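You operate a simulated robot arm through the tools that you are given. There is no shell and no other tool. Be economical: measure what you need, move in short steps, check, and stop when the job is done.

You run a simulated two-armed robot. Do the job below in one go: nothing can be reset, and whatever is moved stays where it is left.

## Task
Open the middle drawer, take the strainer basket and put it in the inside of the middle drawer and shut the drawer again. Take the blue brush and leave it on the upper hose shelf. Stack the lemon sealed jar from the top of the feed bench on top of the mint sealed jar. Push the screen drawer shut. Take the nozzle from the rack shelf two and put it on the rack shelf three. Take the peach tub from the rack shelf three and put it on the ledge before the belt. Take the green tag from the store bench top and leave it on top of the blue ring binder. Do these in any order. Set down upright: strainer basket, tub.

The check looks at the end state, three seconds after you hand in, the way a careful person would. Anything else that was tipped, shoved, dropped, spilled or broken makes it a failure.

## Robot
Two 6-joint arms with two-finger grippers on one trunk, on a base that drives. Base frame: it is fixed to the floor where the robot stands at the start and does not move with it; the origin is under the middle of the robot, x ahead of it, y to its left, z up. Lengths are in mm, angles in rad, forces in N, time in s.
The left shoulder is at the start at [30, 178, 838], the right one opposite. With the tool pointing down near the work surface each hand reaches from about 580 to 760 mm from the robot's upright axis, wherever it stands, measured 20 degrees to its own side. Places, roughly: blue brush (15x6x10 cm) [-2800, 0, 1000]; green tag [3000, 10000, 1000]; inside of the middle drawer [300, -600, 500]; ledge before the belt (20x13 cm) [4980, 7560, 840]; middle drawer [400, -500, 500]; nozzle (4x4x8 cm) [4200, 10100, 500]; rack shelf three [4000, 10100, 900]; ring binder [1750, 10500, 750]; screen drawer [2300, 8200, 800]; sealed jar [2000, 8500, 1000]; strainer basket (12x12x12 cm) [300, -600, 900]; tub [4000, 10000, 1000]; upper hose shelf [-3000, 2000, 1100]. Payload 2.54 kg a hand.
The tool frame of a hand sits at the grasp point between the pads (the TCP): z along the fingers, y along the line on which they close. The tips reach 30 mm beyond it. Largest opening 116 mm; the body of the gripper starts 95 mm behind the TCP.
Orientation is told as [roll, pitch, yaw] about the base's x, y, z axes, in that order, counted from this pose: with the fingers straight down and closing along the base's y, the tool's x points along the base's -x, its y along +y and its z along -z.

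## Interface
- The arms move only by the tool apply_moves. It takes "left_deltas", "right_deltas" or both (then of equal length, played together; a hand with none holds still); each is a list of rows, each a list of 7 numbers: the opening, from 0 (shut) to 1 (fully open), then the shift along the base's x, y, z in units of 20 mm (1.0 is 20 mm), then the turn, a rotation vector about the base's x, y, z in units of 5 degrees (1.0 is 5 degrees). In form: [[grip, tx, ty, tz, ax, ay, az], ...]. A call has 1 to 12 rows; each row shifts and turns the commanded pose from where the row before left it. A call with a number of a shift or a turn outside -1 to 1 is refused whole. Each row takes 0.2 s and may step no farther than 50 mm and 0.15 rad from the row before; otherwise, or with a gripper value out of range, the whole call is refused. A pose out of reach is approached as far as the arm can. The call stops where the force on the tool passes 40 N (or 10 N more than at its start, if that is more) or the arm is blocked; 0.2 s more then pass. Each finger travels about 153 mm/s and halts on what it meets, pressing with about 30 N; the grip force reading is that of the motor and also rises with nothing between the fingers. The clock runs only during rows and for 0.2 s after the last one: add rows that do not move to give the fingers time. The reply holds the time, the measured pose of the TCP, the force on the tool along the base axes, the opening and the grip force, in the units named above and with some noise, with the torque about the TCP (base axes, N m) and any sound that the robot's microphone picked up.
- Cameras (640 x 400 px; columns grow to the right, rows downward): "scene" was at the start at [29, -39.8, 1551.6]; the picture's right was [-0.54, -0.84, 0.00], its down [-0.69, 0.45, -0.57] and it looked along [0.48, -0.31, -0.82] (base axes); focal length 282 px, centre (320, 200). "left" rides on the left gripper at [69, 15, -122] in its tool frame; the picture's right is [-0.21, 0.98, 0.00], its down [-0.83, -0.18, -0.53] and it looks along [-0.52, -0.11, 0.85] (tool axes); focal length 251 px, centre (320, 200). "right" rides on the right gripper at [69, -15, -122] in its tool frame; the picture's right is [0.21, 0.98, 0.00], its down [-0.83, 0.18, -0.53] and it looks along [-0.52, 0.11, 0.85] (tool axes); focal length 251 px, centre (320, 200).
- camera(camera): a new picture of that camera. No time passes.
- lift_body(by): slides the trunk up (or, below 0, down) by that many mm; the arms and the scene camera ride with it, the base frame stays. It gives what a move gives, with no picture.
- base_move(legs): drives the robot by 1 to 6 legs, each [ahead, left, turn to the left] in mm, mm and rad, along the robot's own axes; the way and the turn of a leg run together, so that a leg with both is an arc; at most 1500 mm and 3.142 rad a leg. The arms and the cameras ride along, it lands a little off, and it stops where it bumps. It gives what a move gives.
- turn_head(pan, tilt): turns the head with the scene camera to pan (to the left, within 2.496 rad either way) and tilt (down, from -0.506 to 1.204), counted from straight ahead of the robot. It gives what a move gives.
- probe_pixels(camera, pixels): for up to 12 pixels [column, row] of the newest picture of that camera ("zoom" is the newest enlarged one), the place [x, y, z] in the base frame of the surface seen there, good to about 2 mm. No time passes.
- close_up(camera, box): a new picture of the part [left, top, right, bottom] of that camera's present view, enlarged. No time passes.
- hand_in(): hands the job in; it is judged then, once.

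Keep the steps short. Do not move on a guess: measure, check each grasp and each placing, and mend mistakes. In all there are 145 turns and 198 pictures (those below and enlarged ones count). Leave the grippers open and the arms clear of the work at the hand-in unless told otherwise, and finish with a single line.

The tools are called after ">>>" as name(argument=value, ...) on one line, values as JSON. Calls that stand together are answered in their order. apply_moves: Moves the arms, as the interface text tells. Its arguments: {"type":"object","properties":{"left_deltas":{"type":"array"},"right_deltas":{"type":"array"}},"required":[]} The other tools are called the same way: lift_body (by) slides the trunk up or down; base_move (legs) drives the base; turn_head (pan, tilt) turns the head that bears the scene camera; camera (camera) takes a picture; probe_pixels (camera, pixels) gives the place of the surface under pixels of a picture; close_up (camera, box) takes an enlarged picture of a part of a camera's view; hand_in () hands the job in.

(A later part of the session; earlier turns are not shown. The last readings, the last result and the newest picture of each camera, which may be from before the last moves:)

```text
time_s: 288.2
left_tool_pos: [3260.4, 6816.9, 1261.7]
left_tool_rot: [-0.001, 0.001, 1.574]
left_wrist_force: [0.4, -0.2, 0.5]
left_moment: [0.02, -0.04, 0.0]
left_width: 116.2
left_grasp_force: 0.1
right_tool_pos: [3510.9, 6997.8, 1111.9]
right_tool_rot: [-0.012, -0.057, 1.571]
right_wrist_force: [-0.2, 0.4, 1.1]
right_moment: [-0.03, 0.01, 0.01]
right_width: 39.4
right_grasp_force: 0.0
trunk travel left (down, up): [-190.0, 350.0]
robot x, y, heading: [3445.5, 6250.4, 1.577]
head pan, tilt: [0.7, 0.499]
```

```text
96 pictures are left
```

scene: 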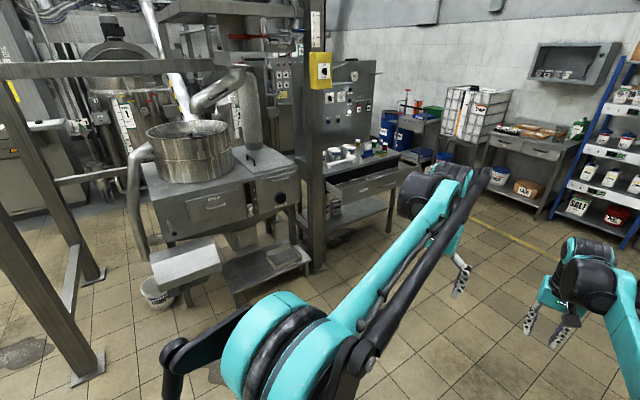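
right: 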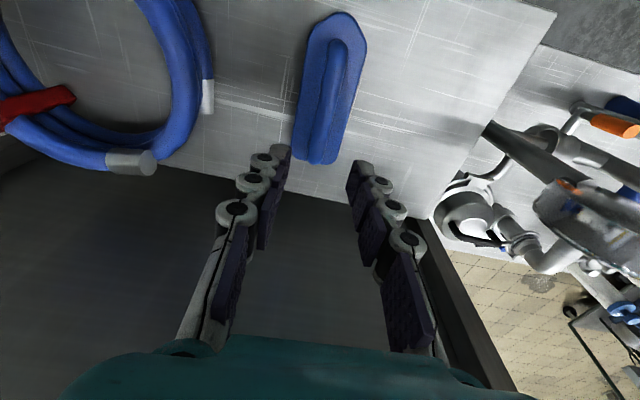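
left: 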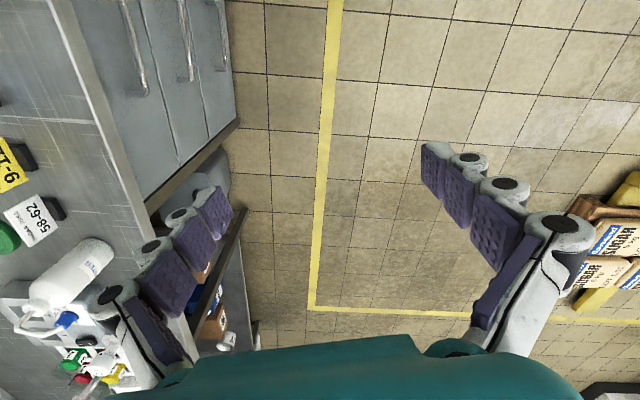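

The leg was too long; I split it.

>>> base_move(legs=[[1300, -250, 0], [1300, -250, 0]])

>>> turn_head(pan=0.0, tilt=0.6)

>>> camera(camera="scene")

>>> close_up(camera="scene", box=[240, 60, 440, 300])

>>> turn_head(pan=0.75, tilt=0.5)

>>> camera(camera="scene")

```text
time_s: 301.3
left_tool_pos: [3763.4, 9475.7, 1261.0]
left_tool_rot: [0.003, 0.0, 1.555]
left_wrist_force: [-0.2, 0.3, 0.4]
left_moment: [-0.03, 0.0, -0.04]
left_width: 115.9
left_grasp_force: 0.1
right_tool_pos: [4017.4, 9648.9, 1112.3]
right_tool_rot: [-0.012, -0.056, 1.551]
right_wrist_force: [0.0, 0.3, -0.1]
right_moment: [-0.01, 0.0, -0.03]
right_width: 39.4
right_grasp_force: 0.0
trunk travel left (down, up): [-190.0, 350.0]
robot x, y, heading: [3936.5, 8903.0, 1.553]
head pan, tilt: [0.7, 0.499]
```

```text
time_s: 302.4
left_tool_pos: [3762.5, 9473.3, 1261.6]
left_tool_rot: [0.0, 0.0, 1.555]
left_wrist_force: [-0.6, -0.3, 0.0]
left_moment: [0.01, 0.0, -0.01]
left_width: 115.9
left_grasp_force: 0.1
right_tool_pos: [4017.0, 9648.8, 1110.8]
right_tool_rot: [-0.012, -0.056, 1.552]
right_wrist_force: [0.8, -1.4, -0.4]
right_moment: [-0.01, -0.01, -0.01]
right_width: 39.4
right_grasp_force: 0.0
trunk travel left (down, up): [-190.0, 350.0]
robot x, y, heading: [3936.3, 8904.5, 1.556]
head pan, tilt: [0.0, 0.6]
```

```text
95 pictures are left
```

scene: 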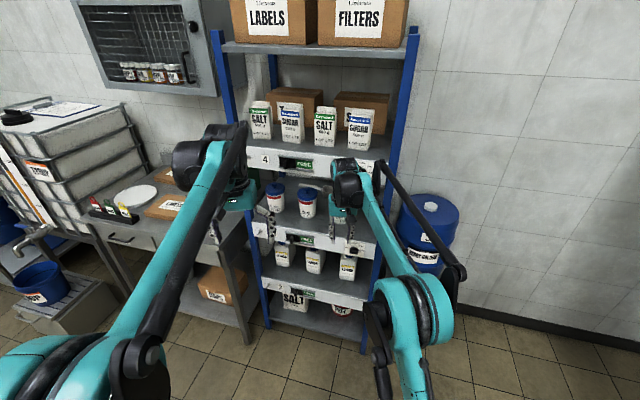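

```text
1.67 times, centred on (340, 180) of scene
```

zoom: 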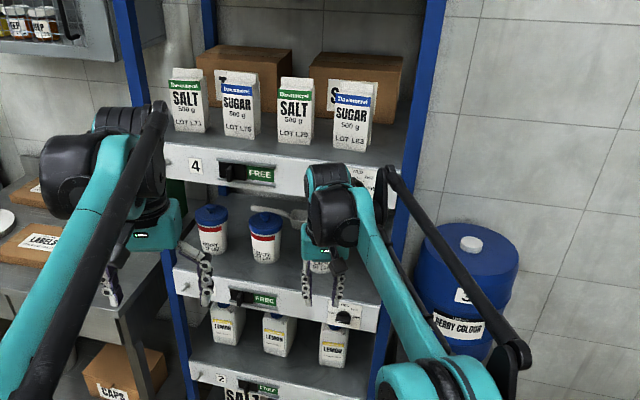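

```text
time_s: 303.5
left_tool_pos: [3762.6, 9474.1, 1261.9]
left_tool_rot: [0.001, 0.0, 1.556]
left_wrist_force: [0.4, 0.0, 0.3]
left_moment: [0.0, -0.02, -0.01]
left_width: 116.1
left_grasp_force: 0.0
right_tool_pos: [4017.6, 9647.6, 1111.2]
right_tool_rot: [-0.012, -0.057, 1.552]
right_wrist_force: [0.0, 0.0, 0.2]
right_moment: [0.02, -0.02, 0.0]
right_width: 39.5
right_grasp_force: 0.0
trunk travel left (down, up): [-190.0, 350.0]
robot x, y, heading: [3935.1, 8902.2, 1.554]
head pan, tilt: [0.75, 0.499]
```

```text
93 pictures are left
```

scene: 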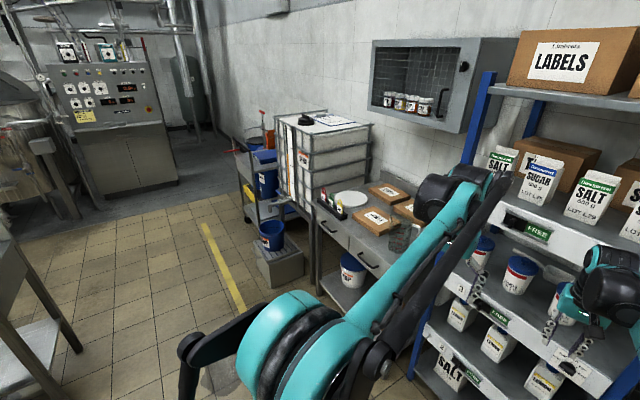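

The arms hide the shelves. I spread the hands apart, lower the trunk, and look again.

>>> apply_moves(left_deltas=[[1, -1, -0.3, 0, 0, 0, 0], [1, -1, -0.3, 0, 0, 0, 0], [1, -1, -0.3, 0, 0, 0, 0], [1, -1, -0.3, 0, 0, 0, 0], [1, -1, -0.3, 0, 0, 0, 0], [1, -1, -0.3, 0, 0, 0, 0], [1, -1, -0.3, 0, 0, 0, 0], [1, -1, -0.3, 0, 0, 0, 0], [1, -1, -0.3, 0, 0, 0, 0], [1, -1, -0.3, 0, 0, 0, 0]], right_deltas=[[1, 1, -0.9, 0, 0, 0, 0], [1, 1, -0.9, 0, 0, 0, 0], [1, 1, -0.9, 0, 0, 0, 0], [1, 1, -0.9, 0, 0, 0, 0], [1, 1, -0.9, 0, 0, 0, 0], [1, 1, -0.9, 0, 0, 0, 0], [1, 1, -0.9, 0, 0, 0, 0], [1, 1, -0.9, 0, 0, 0, 0], [1, 1, -0.9, 0, 0, 0, 0], [1, 1, -0.9, 0, 0, 0, 0]])

>>> lift_body(by=-190)

>>> turn_head(pan=-0.05, tilt=0.55)

>>> close_up(camera="scene", box=[220, 80, 440, 240])

>>> close_up(camera="scene", box=[220, 180, 440, 340])

```text
time_s: 305.7
left_tool_pos: [3562.6, 9412.1, 1260.7]
left_tool_rot: [-0.001, -0.003, 1.555]
left_wrist_force: [-0.2, -0.4, -0.7]
left_moment: [0.02, -0.02, 0.02]
left_width: 115.7
left_grasp_force: 0.0
right_tool_pos: [4216.7, 9466.4, 1110.6]
right_tool_rot: [-0.012, -0.057, 1.554]
right_wrist_force: [-0.1, -0.4, -0.1]
right_moment: [0.0, 0.01, -0.01]
right_width: 116.1
right_grasp_force: 0.1
trunk travel left (down, up): [-190.0, 350.0]
robot x, y, heading: [3937.2, 8898.3, 1.56]
head pan, tilt: [0.75, 0.499]
```

```text
time_s: 307.7
left_tool_pos: [3562.6, 9413.5, 1071.8]
left_tool_rot: [0.002, -0.003, 1.554]
left_wrist_force: [0.0, 0.3, 0.0]
left_moment: [0.05, 0.02, 0.0]
left_width: 116.1
left_grasp_force: 0.0
right_tool_pos: [4217.3, 9467.1, 920.2]
right_tool_rot: [-0.013, -0.059, 1.551]
right_wrist_force: [-0.1, -0.1, 0.2]
right_moment: [0.0, 0.02, -0.05]
right_width: 116.0
right_grasp_force: 0.0
trunk travel left (down, up): [0.0, 540.0]
robot x, y, heading: [3937.2, 8903.2, 1.553]
head pan, tilt: [0.75, 0.499]
```

```text
time_s: 308.9
left_tool_pos: [3562.3, 9413.0, 1070.7]
left_tool_rot: [0.002, -0.001, 1.555]
left_wrist_force: [1.1, -0.5, -1.4]
left_moment: [-0.07, 0.03, -0.01]
left_width: 115.9
left_grasp_force: 0.1
right_tool_pos: [4217.7, 9466.9, 920.3]
right_tool_rot: [-0.011, -0.057, 1.552]
right_wrist_force: [-0.2, 0.3, -0.2]
right_moment: [0.01, -0.05, 0.01]
right_width: 115.9
right_grasp_force: 0.1
trunk travel left (down, up): [0.0, 540.0]
robot x, y, heading: [3936.4, 8899.6, 1.55]
head pan, tilt: [-0.051, 0.55]
```

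```text
2.50 times, centred on (330, 160) of scene
```

zoom: 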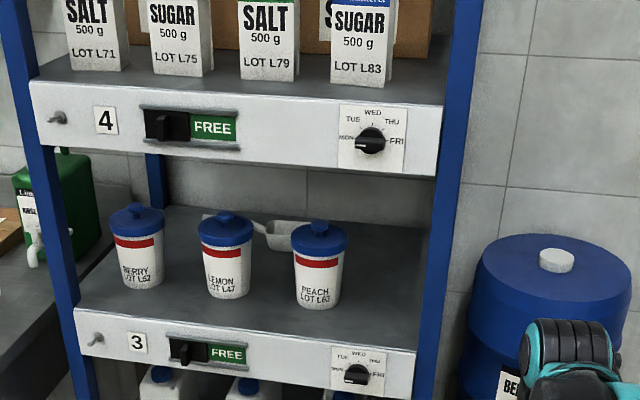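

```text
2.50 times, centred on (330, 260) of scene
```

zoom: 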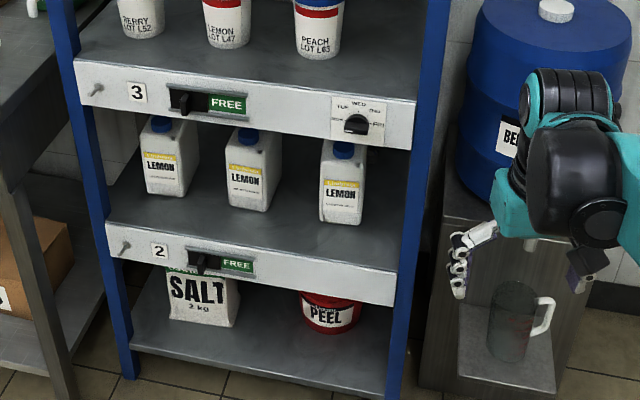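

The peach tub is the right one on shelf 3. I probe geometry and look for the nozzle deeper on shelf two using the right hand camera later.

>>> probe_pixels(camera="zoom", pixels=[[318, 48], [318, 15], [375, 60], [400, 97], [250, 90], [300, 235], [380, 268], [430, 60], [70, 40], [340, 180], [250, 170], [385, 200]])

>>> close_up(camera="scene", box=[270, 120, 390, 210])

>>> probe_pixels(camera="zoom", pixels=[[300, 150], [335, 210], [440, 130], [400, 260], [370, 200], [345, 175], [410, 170], [250, 200]])

>>> camera(camera="right")

```text
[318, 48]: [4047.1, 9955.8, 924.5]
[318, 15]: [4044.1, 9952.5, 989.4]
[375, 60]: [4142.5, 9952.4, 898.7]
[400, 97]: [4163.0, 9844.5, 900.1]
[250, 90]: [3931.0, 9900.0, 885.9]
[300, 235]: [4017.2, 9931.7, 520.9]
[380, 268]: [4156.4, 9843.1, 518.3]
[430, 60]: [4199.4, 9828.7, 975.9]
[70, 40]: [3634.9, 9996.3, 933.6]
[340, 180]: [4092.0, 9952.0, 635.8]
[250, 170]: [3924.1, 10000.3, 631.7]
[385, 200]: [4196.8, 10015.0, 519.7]
```

```text
4.44 times, centred on (330, 165) of scene
```

zoom: 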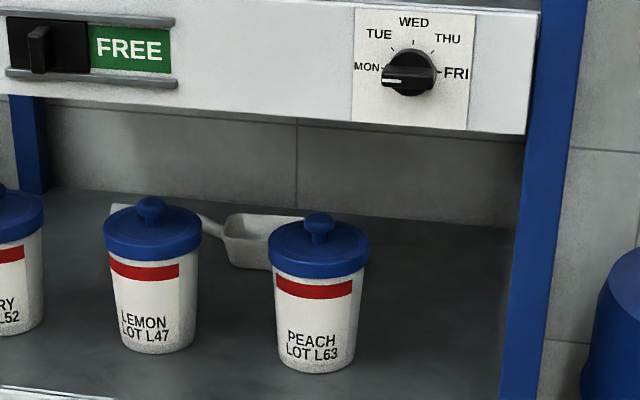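

```text
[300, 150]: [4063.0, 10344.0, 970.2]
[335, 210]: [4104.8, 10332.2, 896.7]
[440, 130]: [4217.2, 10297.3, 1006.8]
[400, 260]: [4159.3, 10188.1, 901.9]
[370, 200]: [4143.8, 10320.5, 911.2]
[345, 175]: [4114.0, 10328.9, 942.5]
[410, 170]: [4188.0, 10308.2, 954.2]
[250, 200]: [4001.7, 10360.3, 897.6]
```

```text
89 pictures are left
```

right: 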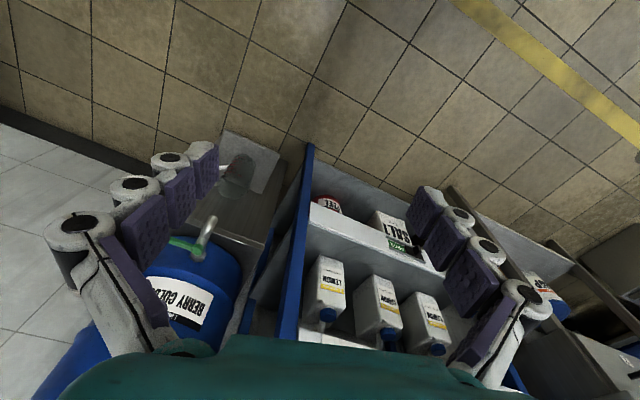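

Rack yaw ≈-0.28; shelf 3 top z≈898, shelf 2 top z≈520, back wall ~450 mm deep. I pitch the right hand forward and lower it in front of shelf two to look inside with its camera.

>>> apply_moves(right_deltas=[[1, -0.4, 0.9, -1, 1, 0, 0], [1, -0.4, 0.9, -1, 1, 0, 0], [1, -0.4, 0.9, -1, 1, 0, 0], [1, -0.4, 0.9, -1, 1, 0, 0], [1, -0.4, 0.9, -1, 1, 0, 0], [1, -0.4, 0.9, -1, 1, 0, 0], [1, -0.4, 0.9, -1, 1, 0, 0], [1, -0.4, 0.9, -1, 1, 0, 0], [1, -0.4, 0.9, -1, 1, 0, 0], [1, -0.4, 0.9, -1, 1, 0, 0], [1, -0.4, 0.9, -1, 1, 0, 0], [1, -0.4, 0.9, -1, 1, 0, 0]])

>>> camera(camera="right")

```text
time_s: 311.5
left_tool_pos: [3562.9, 9414.7, 1070.3]
left_tool_rot: [0.0, 0.0, 1.555]
left_wrist_force: [0.3, 0.0, -0.5]
left_moment: [0.01, -0.03, 0.01]
left_width: 116.0
left_grasp_force: 0.1
right_tool_pos: [4123.2, 9682.3, 679.4]
right_tool_rot: [0.025, -1.106, 1.529]
right_wrist_force: [-0.3, 0.5, 0.0]
right_moment: [0.02, 0.04, -0.01]
right_width: 115.8
right_grasp_force: 0.0
trunk travel left (down, up): [0.0, 540.0]
robot x, y, heading: [3937.6, 8900.1, 1.551]
head pan, tilt: [-0.051, 0.55]
```

```text
88 pictures are left
```

right: 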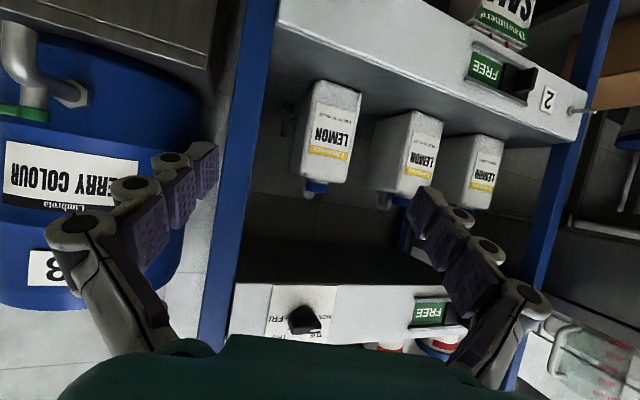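

The view is upside down. Something small and dark stands at (288,120). I zoom.

>>> close_up(camera="right", box=[240, 60, 400, 220])

>>> probe_pixels(camera="right", pixels=[[288, 120], [291, 112], [285, 130], [330, 120], [320, 190], [283, 104], [262, 100], [300, 230], [410, 130], [350, 50]])

```text
2.50 times, centred on (320, 140) of right
```

zoom: 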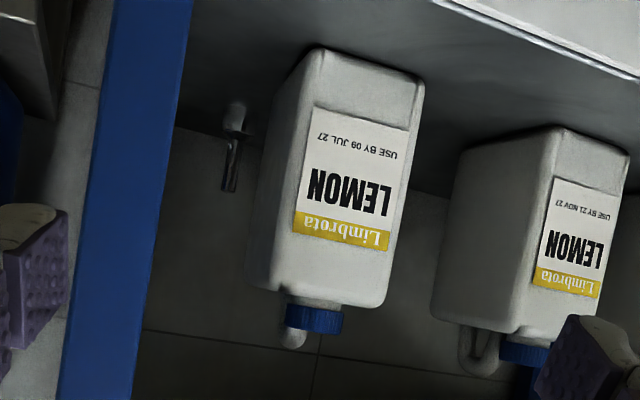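

```text
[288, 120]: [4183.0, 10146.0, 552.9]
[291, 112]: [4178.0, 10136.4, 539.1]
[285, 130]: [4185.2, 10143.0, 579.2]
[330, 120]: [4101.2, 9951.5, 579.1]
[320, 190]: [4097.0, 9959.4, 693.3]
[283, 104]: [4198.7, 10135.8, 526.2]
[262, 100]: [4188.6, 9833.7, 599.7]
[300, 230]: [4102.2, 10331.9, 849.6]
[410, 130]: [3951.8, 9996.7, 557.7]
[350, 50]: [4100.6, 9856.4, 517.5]
```

The nozzle stands at [4183,10145] behind the right lemon carton – awkward, so I'll do that last. First the peach tub: raise the trunk, line the right hand up with the tub and move closer.

>>> lift_body(by=265)

>>> apply_moves(right_deltas=[[1, -0.45, -0.85, 0, 0, 0, 0], [1, -0.45, -0.85, 0, 0, 0, 0], [1, -0.45, -0.85, 0, 0, 0, 0], [1, -0.45, -0.85, 0, 0, 0, 0], [1, -0.45, -0.85, 0, 0, 0, 0], [1, -0.45, -0.85, 0, 0, 0, 0], [1, -0.45, -0.85, 0, 0, 0, 0], [1, -0.45, -0.85, 0, 0, 0, 0]])

>>> base_move(legs=[[290, 0, 0]])

>>> camera(camera="right")

>>> turn_head(pan=-0.1, tilt=0.75)

>>> camera(camera="scene")

```text
time_s: 314.2
left_tool_pos: [3562.1, 9413.4, 1335.2]
left_tool_rot: [0.0, -0.001, 1.556]
left_wrist_force: [0.1, 0.1, -0.1]
left_moment: [0.02, -0.03, 0.02]
left_width: 116.0
left_grasp_force: 0.1
right_tool_pos: [4121.7, 9683.0, 944.9]
right_tool_rot: [0.024, -1.104, 1.531]
right_wrist_force: [0.3, 0.5, 0.4]
right_moment: [-0.02, 0.0, 0.0]
right_width: 116.3
right_grasp_force: 0.1
trunk travel left (down, up): [-265.0, 275.0]
robot x, y, heading: [3934.7, 8905.4, 1.554]
head pan, tilt: [-0.051, 0.55]
```

```text
time_s: 316.0
left_tool_pos: [3561.8, 9413.1, 1336.4]
left_tool_rot: [0.0, -0.001, 1.555]
left_wrist_force: [-0.6, -0.1, -0.2]
left_moment: [0.02, -0.01, -0.01]
left_width: 116.3
left_grasp_force: 0.0
right_tool_pos: [4043.3, 9612.7, 982.2]
right_tool_rot: [0.025, -1.103, 1.528]
right_wrist_force: [-1.1, 0.4, -0.2]
right_moment: [0.0, -0.01, 0.0]
right_width: 116.0
right_grasp_force: 0.0
right hand out of reach, approached as far as the arm can: row 3, 4, 5, 6, 7, 8
trunk travel left (down, up): [-265.0, 275.0]
robot x, y, heading: [3935.5, 8903.9, 1.556]
head pan, tilt: [-0.051, 0.55]
```

```text
time_s: 318.0
left_tool_pos: [3570.8, 9704.8, 1335.3]
left_tool_rot: [0.0, -0.001, 1.549]
left_wrist_force: [0.0, 0.6, -0.1]
left_moment: [-0.07, 0.03, 0.02]
left_width: 116.2
left_grasp_force: 0.1
right_tool_pos: [4053.5, 9902.0, 980.4]
right_tool_rot: [0.023, -1.101, 1.524]
right_wrist_force: [-0.5, 0.8, -0.3]
right_moment: [0.01, 0.01, -0.01]
right_width: 116.0
right_grasp_force: 0.1
trunk travel left (down, up): [-265.0, 275.0]
robot x, y, heading: [3940.6, 9190.6, 1.547]
head pan, tilt: [-0.051, 0.55]
```

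```text
86 pictures are left
```

right: 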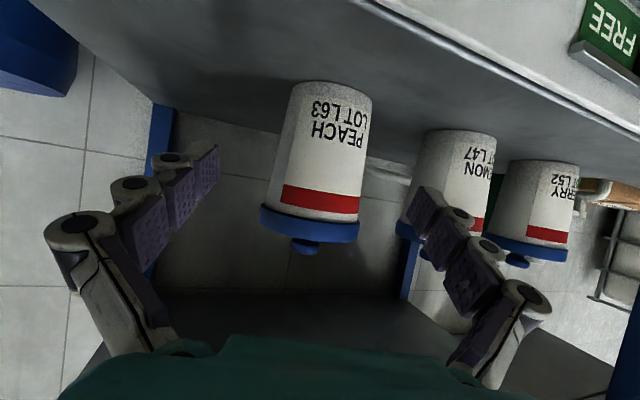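

```text
time_s: 318.7
left_tool_pos: [3570.7, 9703.3, 1336.2]
left_tool_rot: [0.001, -0.003, 1.55]
left_wrist_force: [0.1, 0.8, -0.3]
left_moment: [0.0, -0.02, 0.0]
left_width: 115.8
left_grasp_force: 0.1
right_tool_pos: [4054.1, 9899.9, 981.9]
right_tool_rot: [0.023, -1.104, 1.524]
right_wrist_force: [0.3, -0.7, -0.6]
right_moment: [-0.01, 0.0, -0.02]
right_width: 116.0
right_grasp_force: 0.0
trunk travel left (down, up): [-265.0, 275.0]
robot x, y, heading: [3943.7, 9189.5, 1.55]
head pan, tilt: [-0.099, 0.75]
```

```text
85 pictures are left
```

scene: 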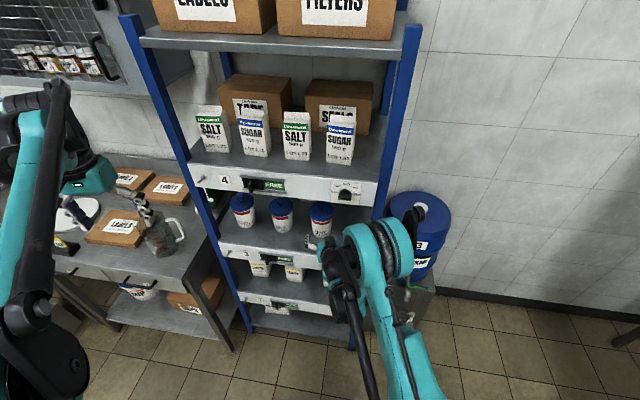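

I probe the tub from the hand camera.

>>> probe_pixels(camera="right", pixels=[[325, 150], [292, 130], [368, 130], [310, 225], [335, 90], [265, 215], [357, 232], [308, 248], [412, 160]])

```text
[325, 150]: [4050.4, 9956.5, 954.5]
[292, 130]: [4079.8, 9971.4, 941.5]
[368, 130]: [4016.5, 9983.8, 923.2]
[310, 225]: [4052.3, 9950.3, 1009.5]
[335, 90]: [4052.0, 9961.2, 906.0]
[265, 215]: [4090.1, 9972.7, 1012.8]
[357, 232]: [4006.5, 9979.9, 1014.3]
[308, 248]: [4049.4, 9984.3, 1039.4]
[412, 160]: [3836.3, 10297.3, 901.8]
```

Tub centre ≈[4049,9993], body ~77 mm wide at z 950. I move in and close.

>>> apply_moves(right_deltas=[[1, -0.05, 0.9, -0.3, 0, 0, 0], [1, -0.05, 0.9, -0.3, 0, 0, 0], [1, -0.05, 0.9, -0.3, 0, 0, 0], [1, -0.05, 0.9, -0.3, 0, 0, 0], [1, -0.05, 0.9, -0.3, 0, 0, 0], [0.8, 0, 0, 0, 0, 0, 0], [0.6, 0, 0, 0, 0, 0, 0], [0.5, 0, 0, 0, 0, 0, 0], [0.5, 0, 0, 0, 0, 0, 0]])

>>> camera(camera="right")

```text
time_s: 320.7
left_tool_pos: [3571.7, 9703.2, 1335.6]
left_tool_rot: [0.001, -0.002, 1.549]
left_wrist_force: [0.5, -0.5, -0.6]
left_moment: [0.04, 0.01, -0.03]
left_width: 116.1
left_grasp_force: 0.1
right_tool_pos: [4049.8, 9989.0, 951.6]
right_tool_rot: [0.025, -1.1, 1.523]
right_wrist_force: [0.1, -1.2, 0.9]
right_moment: [0.02, 0.12, 0.03]
right_width: 77.5
right_grasp_force: 30.0
trunk travel left (down, up): [-265.0, 275.0]
robot x, y, heading: [3945.8, 9189.4, 1.547]
head pan, tilt: [-0.099, 0.75]
```

```text
84 pictures are left
```

right: 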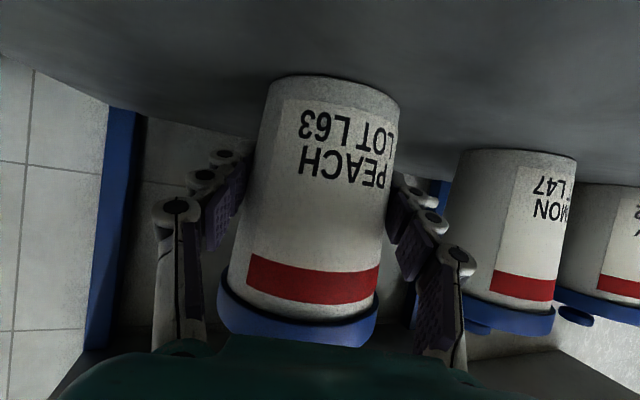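

Gripped firmly. I lift 30 mm, back out, turn to the east bench and stop short to look at the ledge.

>>> apply_moves(right_deltas=[[0.4, 0, 0, 0.5, 0, 0, 0], [0.4, 0, 0, 1, 0, 0, 0], [0.4, 0, 0, 0, 0, 0, 0]])

>>> base_move(legs=[[-700, 0, 0], [0, 0, -1.826], [200, -464, 0]])

>>> turn_head(pan=-0.1, tilt=0.7)

>>> camera(camera="scene")

>>> camera(camera="right")

```text
time_s: 321.5
left_tool_pos: [3571.9, 9705.3, 1335.4]
left_tool_rot: [0.001, -0.001, 1.55]
left_wrist_force: [0.2, -0.1, 0.2]
left_moment: [0.0, 0.01, -0.01]
left_width: 116.0
left_grasp_force: 0.0
right_tool_pos: [4049.6, 9991.7, 980.9]
right_tool_rot: [0.024, -1.1, 1.523]
right_wrist_force: [-0.1, 0.0, -4.6]
right_moment: [-0.02, -0.01, 0.01]
right_width: 77.4
right_grasp_force: 30.0
trunk travel left (down, up): [-265.0, 275.0]
robot x, y, heading: [3943.5, 9194.4, 1.547]
head pan, tilt: [-0.099, 0.75]
```

```text
time_s: 332.3
left_tool_pos: [4581.9, 8220.5, 1336.3]
left_tool_rot: [0.003, 0.0, -0.278]
left_wrist_force: [-0.3, -0.5, 0.0]
left_moment: [0.02, -0.04, -0.01]
left_width: 116.1
left_grasp_force: 0.1
right_tool_pos: [4736.1, 7682.8, 980.8]
right_tool_rot: [0.025, -1.103, -0.305]
right_wrist_force: [0.2, 0.0, -5.5]
right_moment: [0.0, 0.03, 0.02]
right_width: 77.3
right_grasp_force: 30.2
trunk travel left (down, up): [-265.0, 275.0]
robot x, y, heading: [3993.1, 7992.0, -0.283]
head pan, tilt: [-0.099, 0.75]
```

```text
time_s: 332.9
left_tool_pos: [4581.9, 8219.8, 1335.9]
left_tool_rot: [0.002, 0.001, -0.279]
left_wrist_force: [-0.4, 0.4, -0.4]
left_moment: [0.02, 0.01, 0.04]
left_width: 116.0
left_grasp_force: 0.0
right_tool_pos: [4736.5, 7683.5, 980.6]
right_tool_rot: [0.024, -1.102, -0.305]
right_wrist_force: [-0.7, -0.3, -4.2]
right_moment: [0.04, 0.05, -0.02]
right_width: 77.4
right_grasp_force: 30.2
trunk travel left (down, up): [-265.0, 275.0]
robot x, y, heading: [3986.3, 7994.8, -0.284]
head pan, tilt: [-0.099, 0.7]
```

```text
83 pictures are left
```

scene: 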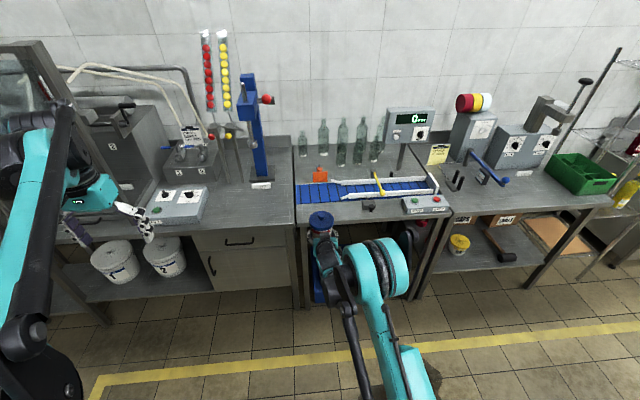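

```text
82 pictures are left
```

right: 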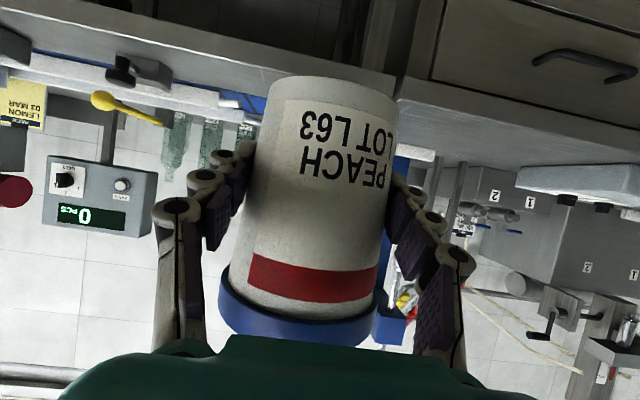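

I probe the strip in front of the belt.

>>> close_up(camera="scene", box=[280, 150, 460, 260])

>>> probe_pixels(camera="zoom", pixels=[[60, 205], [110, 205], [230, 215], [280, 225], [340, 205], [250, 190], [100, 160], [60, 185], [200, 240], [320, 190], [60, 230], [240, 245]])

```text
3.56 times, centred on (370, 205) of scene
```

zoom: 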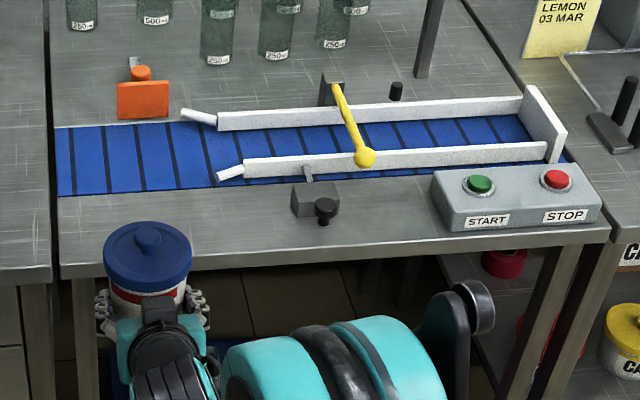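

```text
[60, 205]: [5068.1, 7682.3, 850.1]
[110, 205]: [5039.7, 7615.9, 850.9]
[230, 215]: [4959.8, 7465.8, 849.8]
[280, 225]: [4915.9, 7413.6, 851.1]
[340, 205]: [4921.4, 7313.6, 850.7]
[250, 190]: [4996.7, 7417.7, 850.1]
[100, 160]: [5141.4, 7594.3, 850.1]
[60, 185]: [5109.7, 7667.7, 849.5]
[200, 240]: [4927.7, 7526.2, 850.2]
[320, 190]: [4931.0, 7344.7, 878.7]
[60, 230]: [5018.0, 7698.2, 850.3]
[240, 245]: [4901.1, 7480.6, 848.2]
```

Bench surface z 850, strip clear around [4980,7560]. I drive the last 266 mm ahead, 49 right, lower the trunk 70 mm and check.

>>> base_move(legs=[[266, -49, 0]])

>>> lift_body(by=-68)

>>> close_up(camera="scene", box=[240, 120, 460, 270])

>>> camera(camera="right")

```text
time_s: 334.8
left_tool_pos: [4823.8, 8098.5, 1334.8]
left_tool_rot: [0.002, 0.0, -0.279]
left_wrist_force: [0.9, 0.0, -0.7]
left_moment: [0.03, 0.02, -0.02]
left_width: 116.2
left_grasp_force: 0.1
right_tool_pos: [4978.7, 7563.0, 979.6]
right_tool_rot: [0.022, -1.102, -0.305]
right_wrist_force: [-0.8, -0.5, -4.6]
right_moment: [0.01, 0.08, -0.02]
right_width: 77.2
right_grasp_force: 30.4
trunk travel left (down, up): [-265.0, 275.0]
robot x, y, heading: [4236.2, 7871.7, -0.276]
head pan, tilt: [-0.099, 0.7]
```

```text
time_s: 335.9
left_tool_pos: [4824.7, 8099.1, 1268.4]
left_tool_rot: [0.001, -0.002, -0.278]
left_wrist_force: [-0.9, 0.8, 0.2]
left_moment: [0.0, 0.03, 0.0]
left_width: 115.8
left_grasp_force: 0.0
right_tool_pos: [4979.2, 7563.4, 913.9]
right_tool_rot: [0.024, -1.101, -0.306]
right_wrist_force: [-0.6, 0.3, -5.1]
right_moment: [0.01, 0.04, -0.03]
right_width: 77.3
right_grasp_force: 30.0
trunk travel left (down, up): [-197.0, 343.0]
robot x, y, heading: [4232.5, 7867.1, -0.278]
head pan, tilt: [-0.099, 0.7]
```

```text
2.67 times, centred on (350, 195) of scene
```

zoom: 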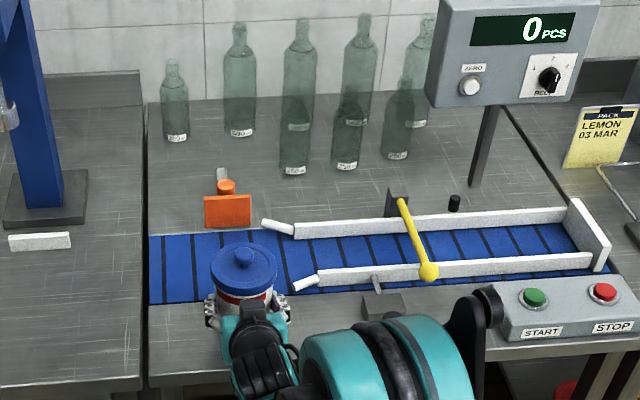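

```text
79 pictures are left
```

right: 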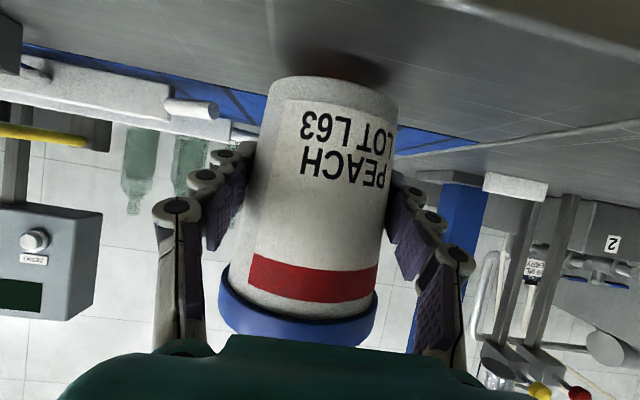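

I lower the last ~11 mm, open, and retreat straight back.

>>> apply_moves(right_deltas=[[0.4, 0, 0, -0.4, 0, 0, 0], [0.4, 0, 0, -0.12, 0, 0, 0], [0.4, 0, 0, 0, 0, 0, 0]])

>>> apply_moves(right_deltas=[[0.8, 0, 0, 0, 0, 0, 0], [1, 0, 0, 0, 0, 0, 0], [1, 0, 0, 0, 0, 0, 0]])

>>> base_move(legs=[[-300, 0, 0]])

>>> close_up(camera="scene", box=[240, 120, 460, 270])

```text
time_s: 336.7
left_tool_pos: [4824.6, 8098.2, 1267.5]
left_tool_rot: [0.0, 0.001, -0.28]
left_wrist_force: [-1.0, 0.3, 0.4]
left_moment: [0.0, 0.0, -0.01]
left_width: 116.0
left_grasp_force: 0.0
right_tool_pos: [4979.1, 7562.2, 901.6]
right_tool_rot: [0.024, -1.102, -0.305]
right_wrist_force: [0.3, -0.1, -4.2]
right_moment: [-0.01, -0.02, 0.01]
right_width: 77.1
right_grasp_force: 29.7
trunk travel left (down, up): [-197.0, 343.0]
robot x, y, heading: [4236.1, 7871.6, -0.277]
head pan, tilt: [-0.099, 0.7]
```

```text
time_s: 337.5
left_tool_pos: [4823.9, 8098.4, 1268.3]
left_tool_rot: [0.004, -0.001, -0.28]
left_wrist_force: [-0.6, 0.6, 0.4]
left_moment: [0.02, -0.02, 0.0]
left_width: 115.9
left_grasp_force: 0.0
right_tool_pos: [4978.3, 7563.4, 902.5]
right_tool_rot: [0.024, -1.101, -0.305]
right_wrist_force: [-0.5, -0.3, -0.7]
right_moment: [-0.01, 0.02, -0.01]
right_width: 116.0
right_grasp_force: 0.0
trunk travel left (down, up): [-197.0, 343.0]
robot x, y, heading: [4232.6, 7869.7, -0.279]
head pan, tilt: [-0.099, 0.7]
```

```text
time_s: 339.6
left_tool_pos: [4531.0, 8182.4, 1268.1]
left_tool_rot: [0.001, -0.003, -0.282]
left_wrist_force: [-0.6, 0.3, 0.9]
left_moment: [-0.03, -0.06, 0.01]
left_width: 116.0
left_grasp_force: 0.1
right_tool_pos: [4684.4, 7648.1, 902.9]
right_tool_rot: [0.024, -1.103, -0.304]
right_wrist_force: [0.1, 0.6, 0.9]
right_moment: [0.01, 0.02, -0.02]
right_width: 116.0
right_grasp_force: 0.0
trunk travel left (down, up): [-197.0, 343.0]
robot x, y, heading: [3940.2, 7952.9, -0.283]
head pan, tilt: [-0.099, 0.7]
```

```text
2.67 times, centred on (350, 195) of scene
```

zoom: 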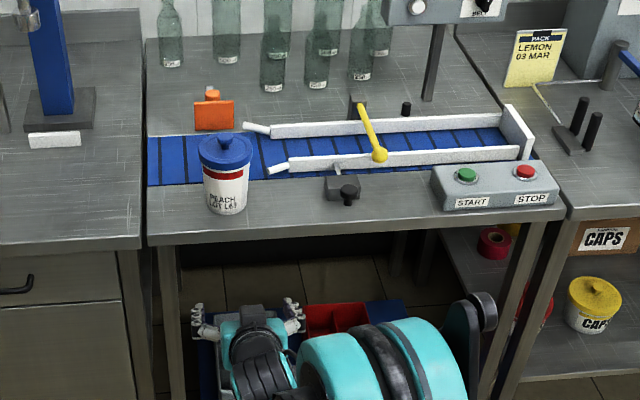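

The tub stands upright on the ledge. Next the feed bench: I turn the right hand tool-down, turn the robot around to face it and look.

>>> apply_moves(right_deltas=[[1, -0.5, 0.1, 0.6, 0.29, 0.99, 0], [1, -0.5, 0.1, 0.6, 0.29, 0.99, 0], [1, -0.5, 0.1, 0.6, 0.29, 0.99, 0], [1, -0.5, 0.1, 0.6, 0.29, 0.99, 0], [1, -0.5, 0.1, 0.6, 0.29, 0.99, 0], [1, -0.5, 0.1, 0.6, 0.29, 0.99, 0], [1, -0.5, 0.1, 0.6, 0.29, 0.99, 0], [1, -0.5, 0.1, 0.6, 0.29, 0.99, 0], [1, -0.5, 0.1, 0.6, 0.29, 0.99, 0], [1, -0.5, 0.1, 0.6, 0.29, 0.99, 0], [1, 0, 0, 0.6, 0.29, 0.99, 0], [1, 0, 0, 0.6, 0.29, 0.99, 0]])

>>> base_move(legs=[[0, 0, 3.141], [550, 0, 0]])

>>> turn_head(pan=0.0, tilt=0.55)

>>> camera(camera="scene")

>>> probe_pixels(camera="scene", pixels=[[320, 200], [250, 180], [280, 180], [350, 180], [380, 200], [320, 250], [250, 220], [400, 220], [300, 160], [340, 160]])

```text
time_s: 342.2
left_tool_pos: [4532.0, 8181.7, 1268.0]
left_tool_rot: [0.002, 0.0, -0.281]
left_wrist_force: [0.9, 0.2, -0.4]
left_moment: [0.03, 0.04, 0.04]
left_width: 116.0
left_grasp_force: 0.1
right_tool_pos: [4586.7, 7667.5, 1047.7]
right_tool_rot: [0.007, -0.019, -0.295]
right_wrist_force: [-0.1, 0.7, 0.2]
right_moment: [-0.02, 0.02, -0.01]
right_width: 116.0
right_grasp_force: 0.1
trunk travel left (down, up): [-197.0, 343.0]
robot x, y, heading: [3939.8, 7955.8, -0.283]
head pan, tilt: [-0.099, 0.7]
```

```text
time_s: 352.8
left_tool_pos: [2815.7, 7848.2, 1267.8]
left_tool_rot: [0.0, 0.0, 2.891]
left_wrist_force: [0.0, 0.1, 0.0]
left_moment: [0.02, -0.05, 0.0]
left_width: 115.9
left_grasp_force: 0.1
right_tool_pos: [2747.2, 8362.6, 1047.5]
right_tool_rot: [0.005, -0.021, 2.876]
right_wrist_force: [-0.4, 0.8, -2.3]
right_moment: [-0.02, -0.05, -0.03]
right_width: 116.2
right_grasp_force: 0.2
trunk travel left (down, up): [-197.0, 343.0]
robot x, y, heading: [3400.0, 8089.8, 2.889]
head pan, tilt: [-0.099, 0.7]
```

```text
time_s: 353.5
left_tool_pos: [2817.3, 7848.0, 1267.8]
left_tool_rot: [0.002, -0.004, 2.89]
left_wrist_force: [0.6, 1.2, -0.4]
left_moment: [0.03, 0.01, 0.01]
left_width: 116.0
left_grasp_force: 0.1
right_tool_pos: [2747.9, 8362.2, 1048.1]
right_tool_rot: [0.005, -0.02, 2.876]
right_wrist_force: [-0.5, -0.3, -0.5]
right_moment: [-0.01, 0.04, -0.03]
right_width: 116.2
right_grasp_force: 0.0
trunk travel left (down, up): [-197.0, 343.0]
robot x, y, heading: [3400.7, 8092.8, 2.888]
head pan, tilt: [0.0, 0.55]
```

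```text
77 pictures are left
```

scene: 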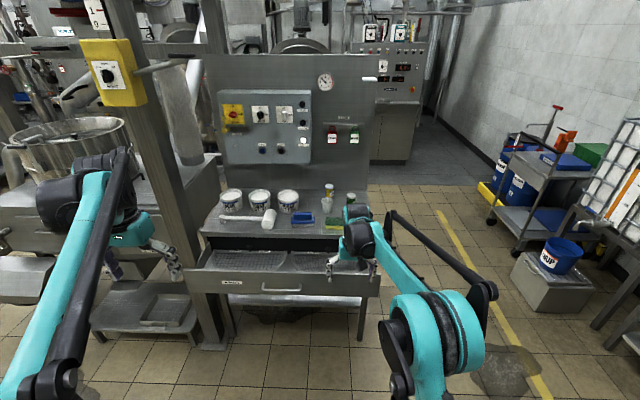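

```text
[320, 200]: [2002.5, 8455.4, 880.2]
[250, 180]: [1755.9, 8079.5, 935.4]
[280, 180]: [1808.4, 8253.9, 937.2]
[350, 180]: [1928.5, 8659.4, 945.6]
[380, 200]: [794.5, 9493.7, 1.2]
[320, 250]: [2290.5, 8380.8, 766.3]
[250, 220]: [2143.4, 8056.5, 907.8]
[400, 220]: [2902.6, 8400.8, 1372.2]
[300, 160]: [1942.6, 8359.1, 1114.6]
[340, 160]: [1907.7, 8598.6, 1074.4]
```

The drawer is open towards me; jars stand at (330,195) and (350,205). I zoom and probe.

>>> close_up(camera="scene", box=[200, 170, 400, 310])

>>> probe_pixels(camera="zoom", pixels=[[407, 65], [407, 50], [407, 90], [482, 65], [485, 90], [470, 100], [270, 385], [30, 330], [560, 340], [260, 345], [100, 205], [520, 205]])

>>> camera(camera="right")

```text
2.86 times, centred on (300, 240) of scene
```

zoom: 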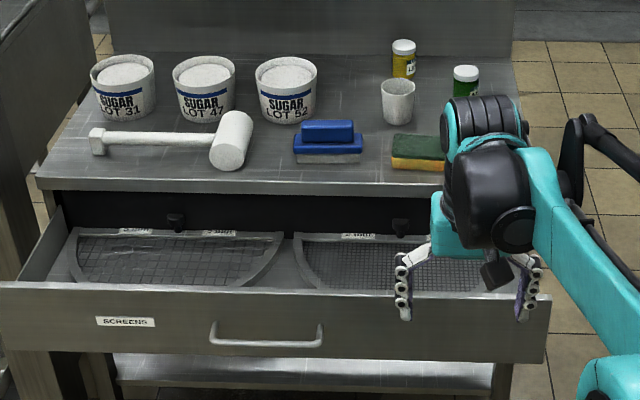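

```text
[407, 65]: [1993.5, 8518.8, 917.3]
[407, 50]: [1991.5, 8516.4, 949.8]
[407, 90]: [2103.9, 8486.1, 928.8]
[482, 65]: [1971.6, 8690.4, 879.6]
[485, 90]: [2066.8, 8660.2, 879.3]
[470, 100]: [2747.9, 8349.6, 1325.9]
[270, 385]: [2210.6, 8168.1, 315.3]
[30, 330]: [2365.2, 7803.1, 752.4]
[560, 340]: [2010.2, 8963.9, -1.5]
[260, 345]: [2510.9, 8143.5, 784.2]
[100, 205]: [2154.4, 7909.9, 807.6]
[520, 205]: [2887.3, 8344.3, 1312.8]
```

```text
75 pictures are left
```

right: 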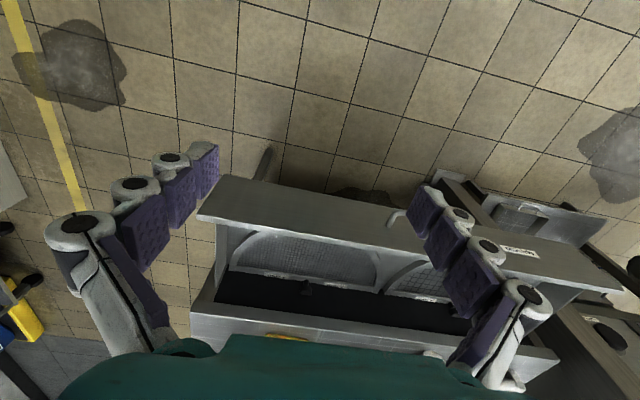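

The drawer's handle is at [2511,8143,784], open by ~235 mm; lemon jar ≈[1992,8518], mint behind the arm. I lower the closed left hand in front of the handle and advance.

>>> apply_moves(left_deltas=[[0, 0, 0.45, -1, 0, 0, 0], [0, 0, 0.45, -1, 0, 0, 0], [0, 0, 0.45, -1, 0, 0, 0], [0, 0, 0.45, -1, 0, 0, 0], [0, 0, 0.45, -1, 0, 0, 0], [0, 0, 0.45, -1, 0, 0, 0], [0, 0, 0.45, -1, 0, 0, 0], [0, 0, 0.45, -1, 0, 0, 0], [0, 0, 0.45, -1, 0, 0, 0], [0, 0, 0.45, -1, 0, 0, 0], [0, 0, 0.45, -1, 0, 0, 0], [0, 0, 0.45, -1, 0, 0, 0]])

>>> apply_moves(left_deltas=[[0, 0, 0.45, -1, 0, 0, 0], [0, 0, 0.45, -1, 0, 0, 0], [0, 0, 0.45, -1, 0, 0, 0], [0, 0, 0.45, -1, 0, 0, 0], [0, 0, 0.45, -1, 0, 0, 0], [0, 0, 0.45, -1, 0, 0, 0], [0, 0, 0.45, -1, 0, 0, 0], [0, 0, 0.45, -1, 0, 0, 0], [0, 0, 0.45, -1, 0, 0, 0], [0, 0, 0.45, -1, 0, 0, 0], [0, 0, 0.45, -1, 0, 0, 0], [0, 0, 0.45, -0.7, 0, 0, 0]])

>>> base_move(legs=[[230, 0, -0.026]])

>>> camera(camera="left")

>>> camera(camera="scene")

```text
time_s: 356.1
left_tool_pos: [2818.0, 7957.0, 1025.7]
left_tool_rot: [0.001, 0.001, 2.89]
left_wrist_force: [-0.3, -0.3, 0.1]
left_moment: [0.02, 0.01, 0.0]
left_width: 0.0
left_grasp_force: 28.7
right_tool_pos: [2747.8, 8362.9, 1046.9]
right_tool_rot: [0.005, -0.021, 2.874]
right_wrist_force: [-0.3, 0.7, 0.2]
right_moment: [-0.01, -0.01, -0.03]
right_width: 116.2
right_grasp_force: 0.0
trunk travel left (down, up): [-197.0, 343.0]
robot x, y, heading: [3407.0, 8095.2, 2.89]
head pan, tilt: [0.0, 0.55]
```

```text
time_s: 358.7
left_tool_pos: [2816.9, 8064.1, 792.8]
left_tool_rot: [0.003, 0.001, 2.89]
left_wrist_force: [0.0, 0.4, 0.1]
left_moment: [0.0, -0.03, -0.06]
left_width: 0.0
left_grasp_force: 28.3
right_tool_pos: [2749.7, 8363.4, 1047.8]
right_tool_rot: [0.005, -0.021, 2.875]
right_wrist_force: [0.3, 0.6, 0.3]
right_moment: [-0.07, 0.03, -0.03]
right_width: 115.9
right_grasp_force: 0.1
trunk travel left (down, up): [-197.0, 343.0]
robot x, y, heading: [3400.3, 8090.8, 2.886]
head pan, tilt: [0.0, 0.55]
```

```text
time_s: 360.4
left_tool_pos: [2596.7, 8138.4, 793.8]
left_tool_rot: [0.001, 0.001, 2.866]
left_wrist_force: [-0.6, 0.2, -0.7]
left_moment: [-0.05, -0.04, 0.0]
left_width: 0.0
left_grasp_force: 28.8
right_tool_pos: [2533.6, 8438.6, 1046.3]
right_tool_rot: [0.006, -0.02, 2.849]
right_wrist_force: [-0.1, 0.3, -0.4]
right_moment: [-0.04, -0.05, -0.01]
right_width: 116.1
right_grasp_force: 0.2
trunk travel left (down, up): [-197.0, 343.0]
robot x, y, heading: [3180.2, 8149.2, 2.861]
head pan, tilt: [0.0, 0.55]
```

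```text
74 pictures are left
```

left: 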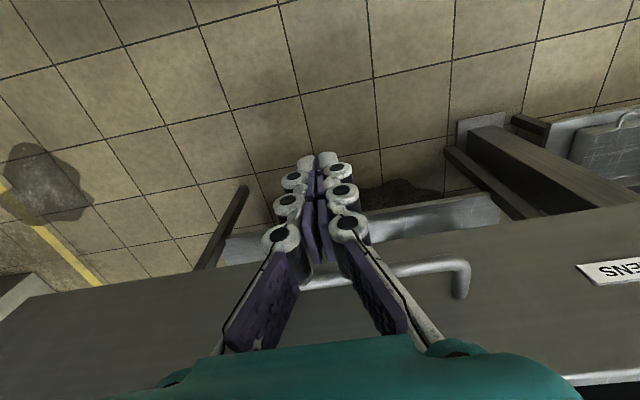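

```text
73 pictures are left
```

scene: 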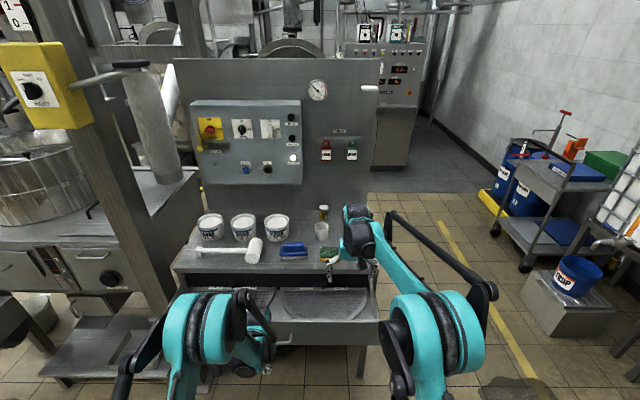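

The left hand faces the handle. I drive ahead to push the drawer shut (it stops on force).

>>> base_move(legs=[[310, 0, 0]])

>>> camera(camera="scene")

>>> camera(camera="left")

>>> camera(camera="right")

```text
time_s: 362.4
left_tool_pos: [2319.7, 8221.3, 792.8]
left_tool_rot: [0.002, 0.015, 2.859]
left_wrist_force: [0.0, -0.3, 0.5]
left_moment: [0.02, -0.02, 0.01]
left_width: 0.2
left_grasp_force: 29.1
right_tool_pos: [2253.0, 8525.4, 1047.1]
right_tool_rot: [0.004, -0.021, 2.841]
right_wrist_force: [-0.3, 0.7, -0.9]
right_moment: [-0.03, 0.0, 0.05]
right_width: 116.0
right_grasp_force: 0.1
trunk travel left (down, up): [-197.0, 343.0]
robot x, y, heading: [2898.9, 8235.3, 2.856]
head pan, tilt: [0.0, 0.55]
stopped in leg 1: the force on the tool passed its limit at 64 N (the readings are from after the stop); the commanded pose is now the measured one
```

```text
72 pictures are left
```

scene: 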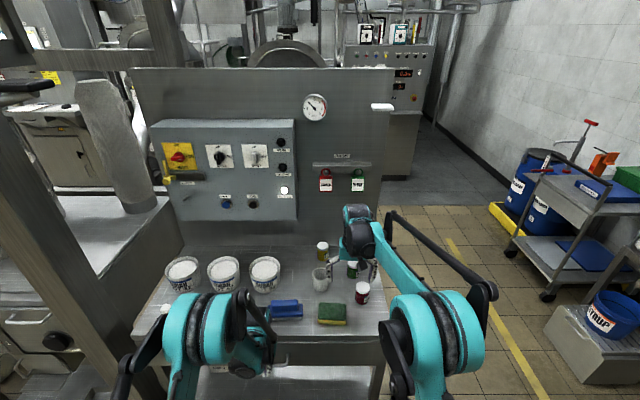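

```text
71 pictures are left
```

left: 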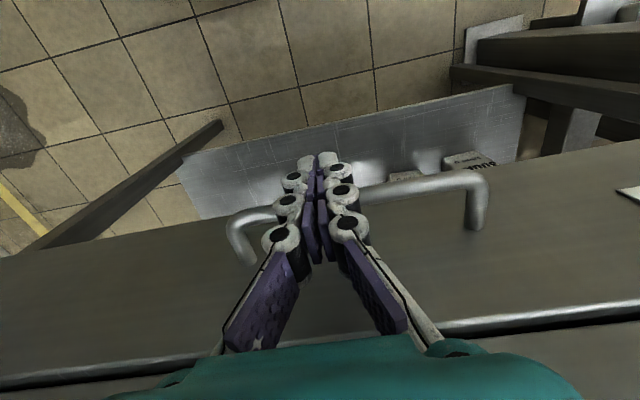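

```text
70 pictures are left
```

right: 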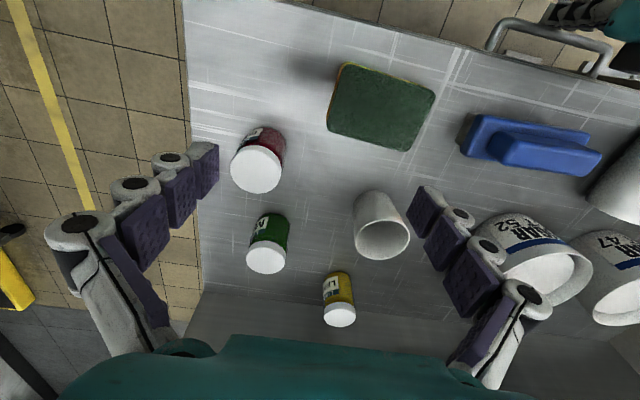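

The drawer looks pushed home (64 N). I probe gap points in the left view and the jars in the right view.

>>> probe_pixels(camera="left", pixels=[[560, 290], [560, 330], [600, 300], [600, 335], [150, 330], [150, 372], [430, 185]])

>>> probe_pixels(camera="right", pixels=[[339, 317], [337, 285], [265, 257], [268, 225], [255, 170], [330, 240], [380, 240], [325, 312], [354, 316], [250, 258], [282, 256], [300, 200]])

>>> close_up(camera="right", box=[200, 180, 420, 340])

```text
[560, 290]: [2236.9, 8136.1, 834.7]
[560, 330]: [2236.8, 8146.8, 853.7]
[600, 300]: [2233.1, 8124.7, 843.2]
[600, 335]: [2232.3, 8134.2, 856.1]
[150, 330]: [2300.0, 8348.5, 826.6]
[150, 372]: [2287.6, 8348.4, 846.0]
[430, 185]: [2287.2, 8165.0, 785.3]
```

```text
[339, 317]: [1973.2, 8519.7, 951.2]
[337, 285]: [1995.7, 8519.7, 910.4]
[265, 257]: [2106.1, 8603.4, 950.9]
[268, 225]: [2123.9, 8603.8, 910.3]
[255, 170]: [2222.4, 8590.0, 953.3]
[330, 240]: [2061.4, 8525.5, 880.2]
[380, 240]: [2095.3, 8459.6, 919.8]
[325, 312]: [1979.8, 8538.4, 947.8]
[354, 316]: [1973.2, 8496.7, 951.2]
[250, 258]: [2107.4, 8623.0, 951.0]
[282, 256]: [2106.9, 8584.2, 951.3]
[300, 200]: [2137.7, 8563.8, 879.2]
```

```text
2.50 times, centred on (310, 260) of right
```

zoom: 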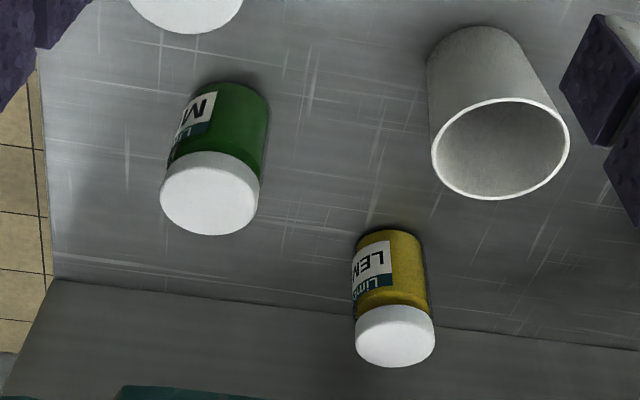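

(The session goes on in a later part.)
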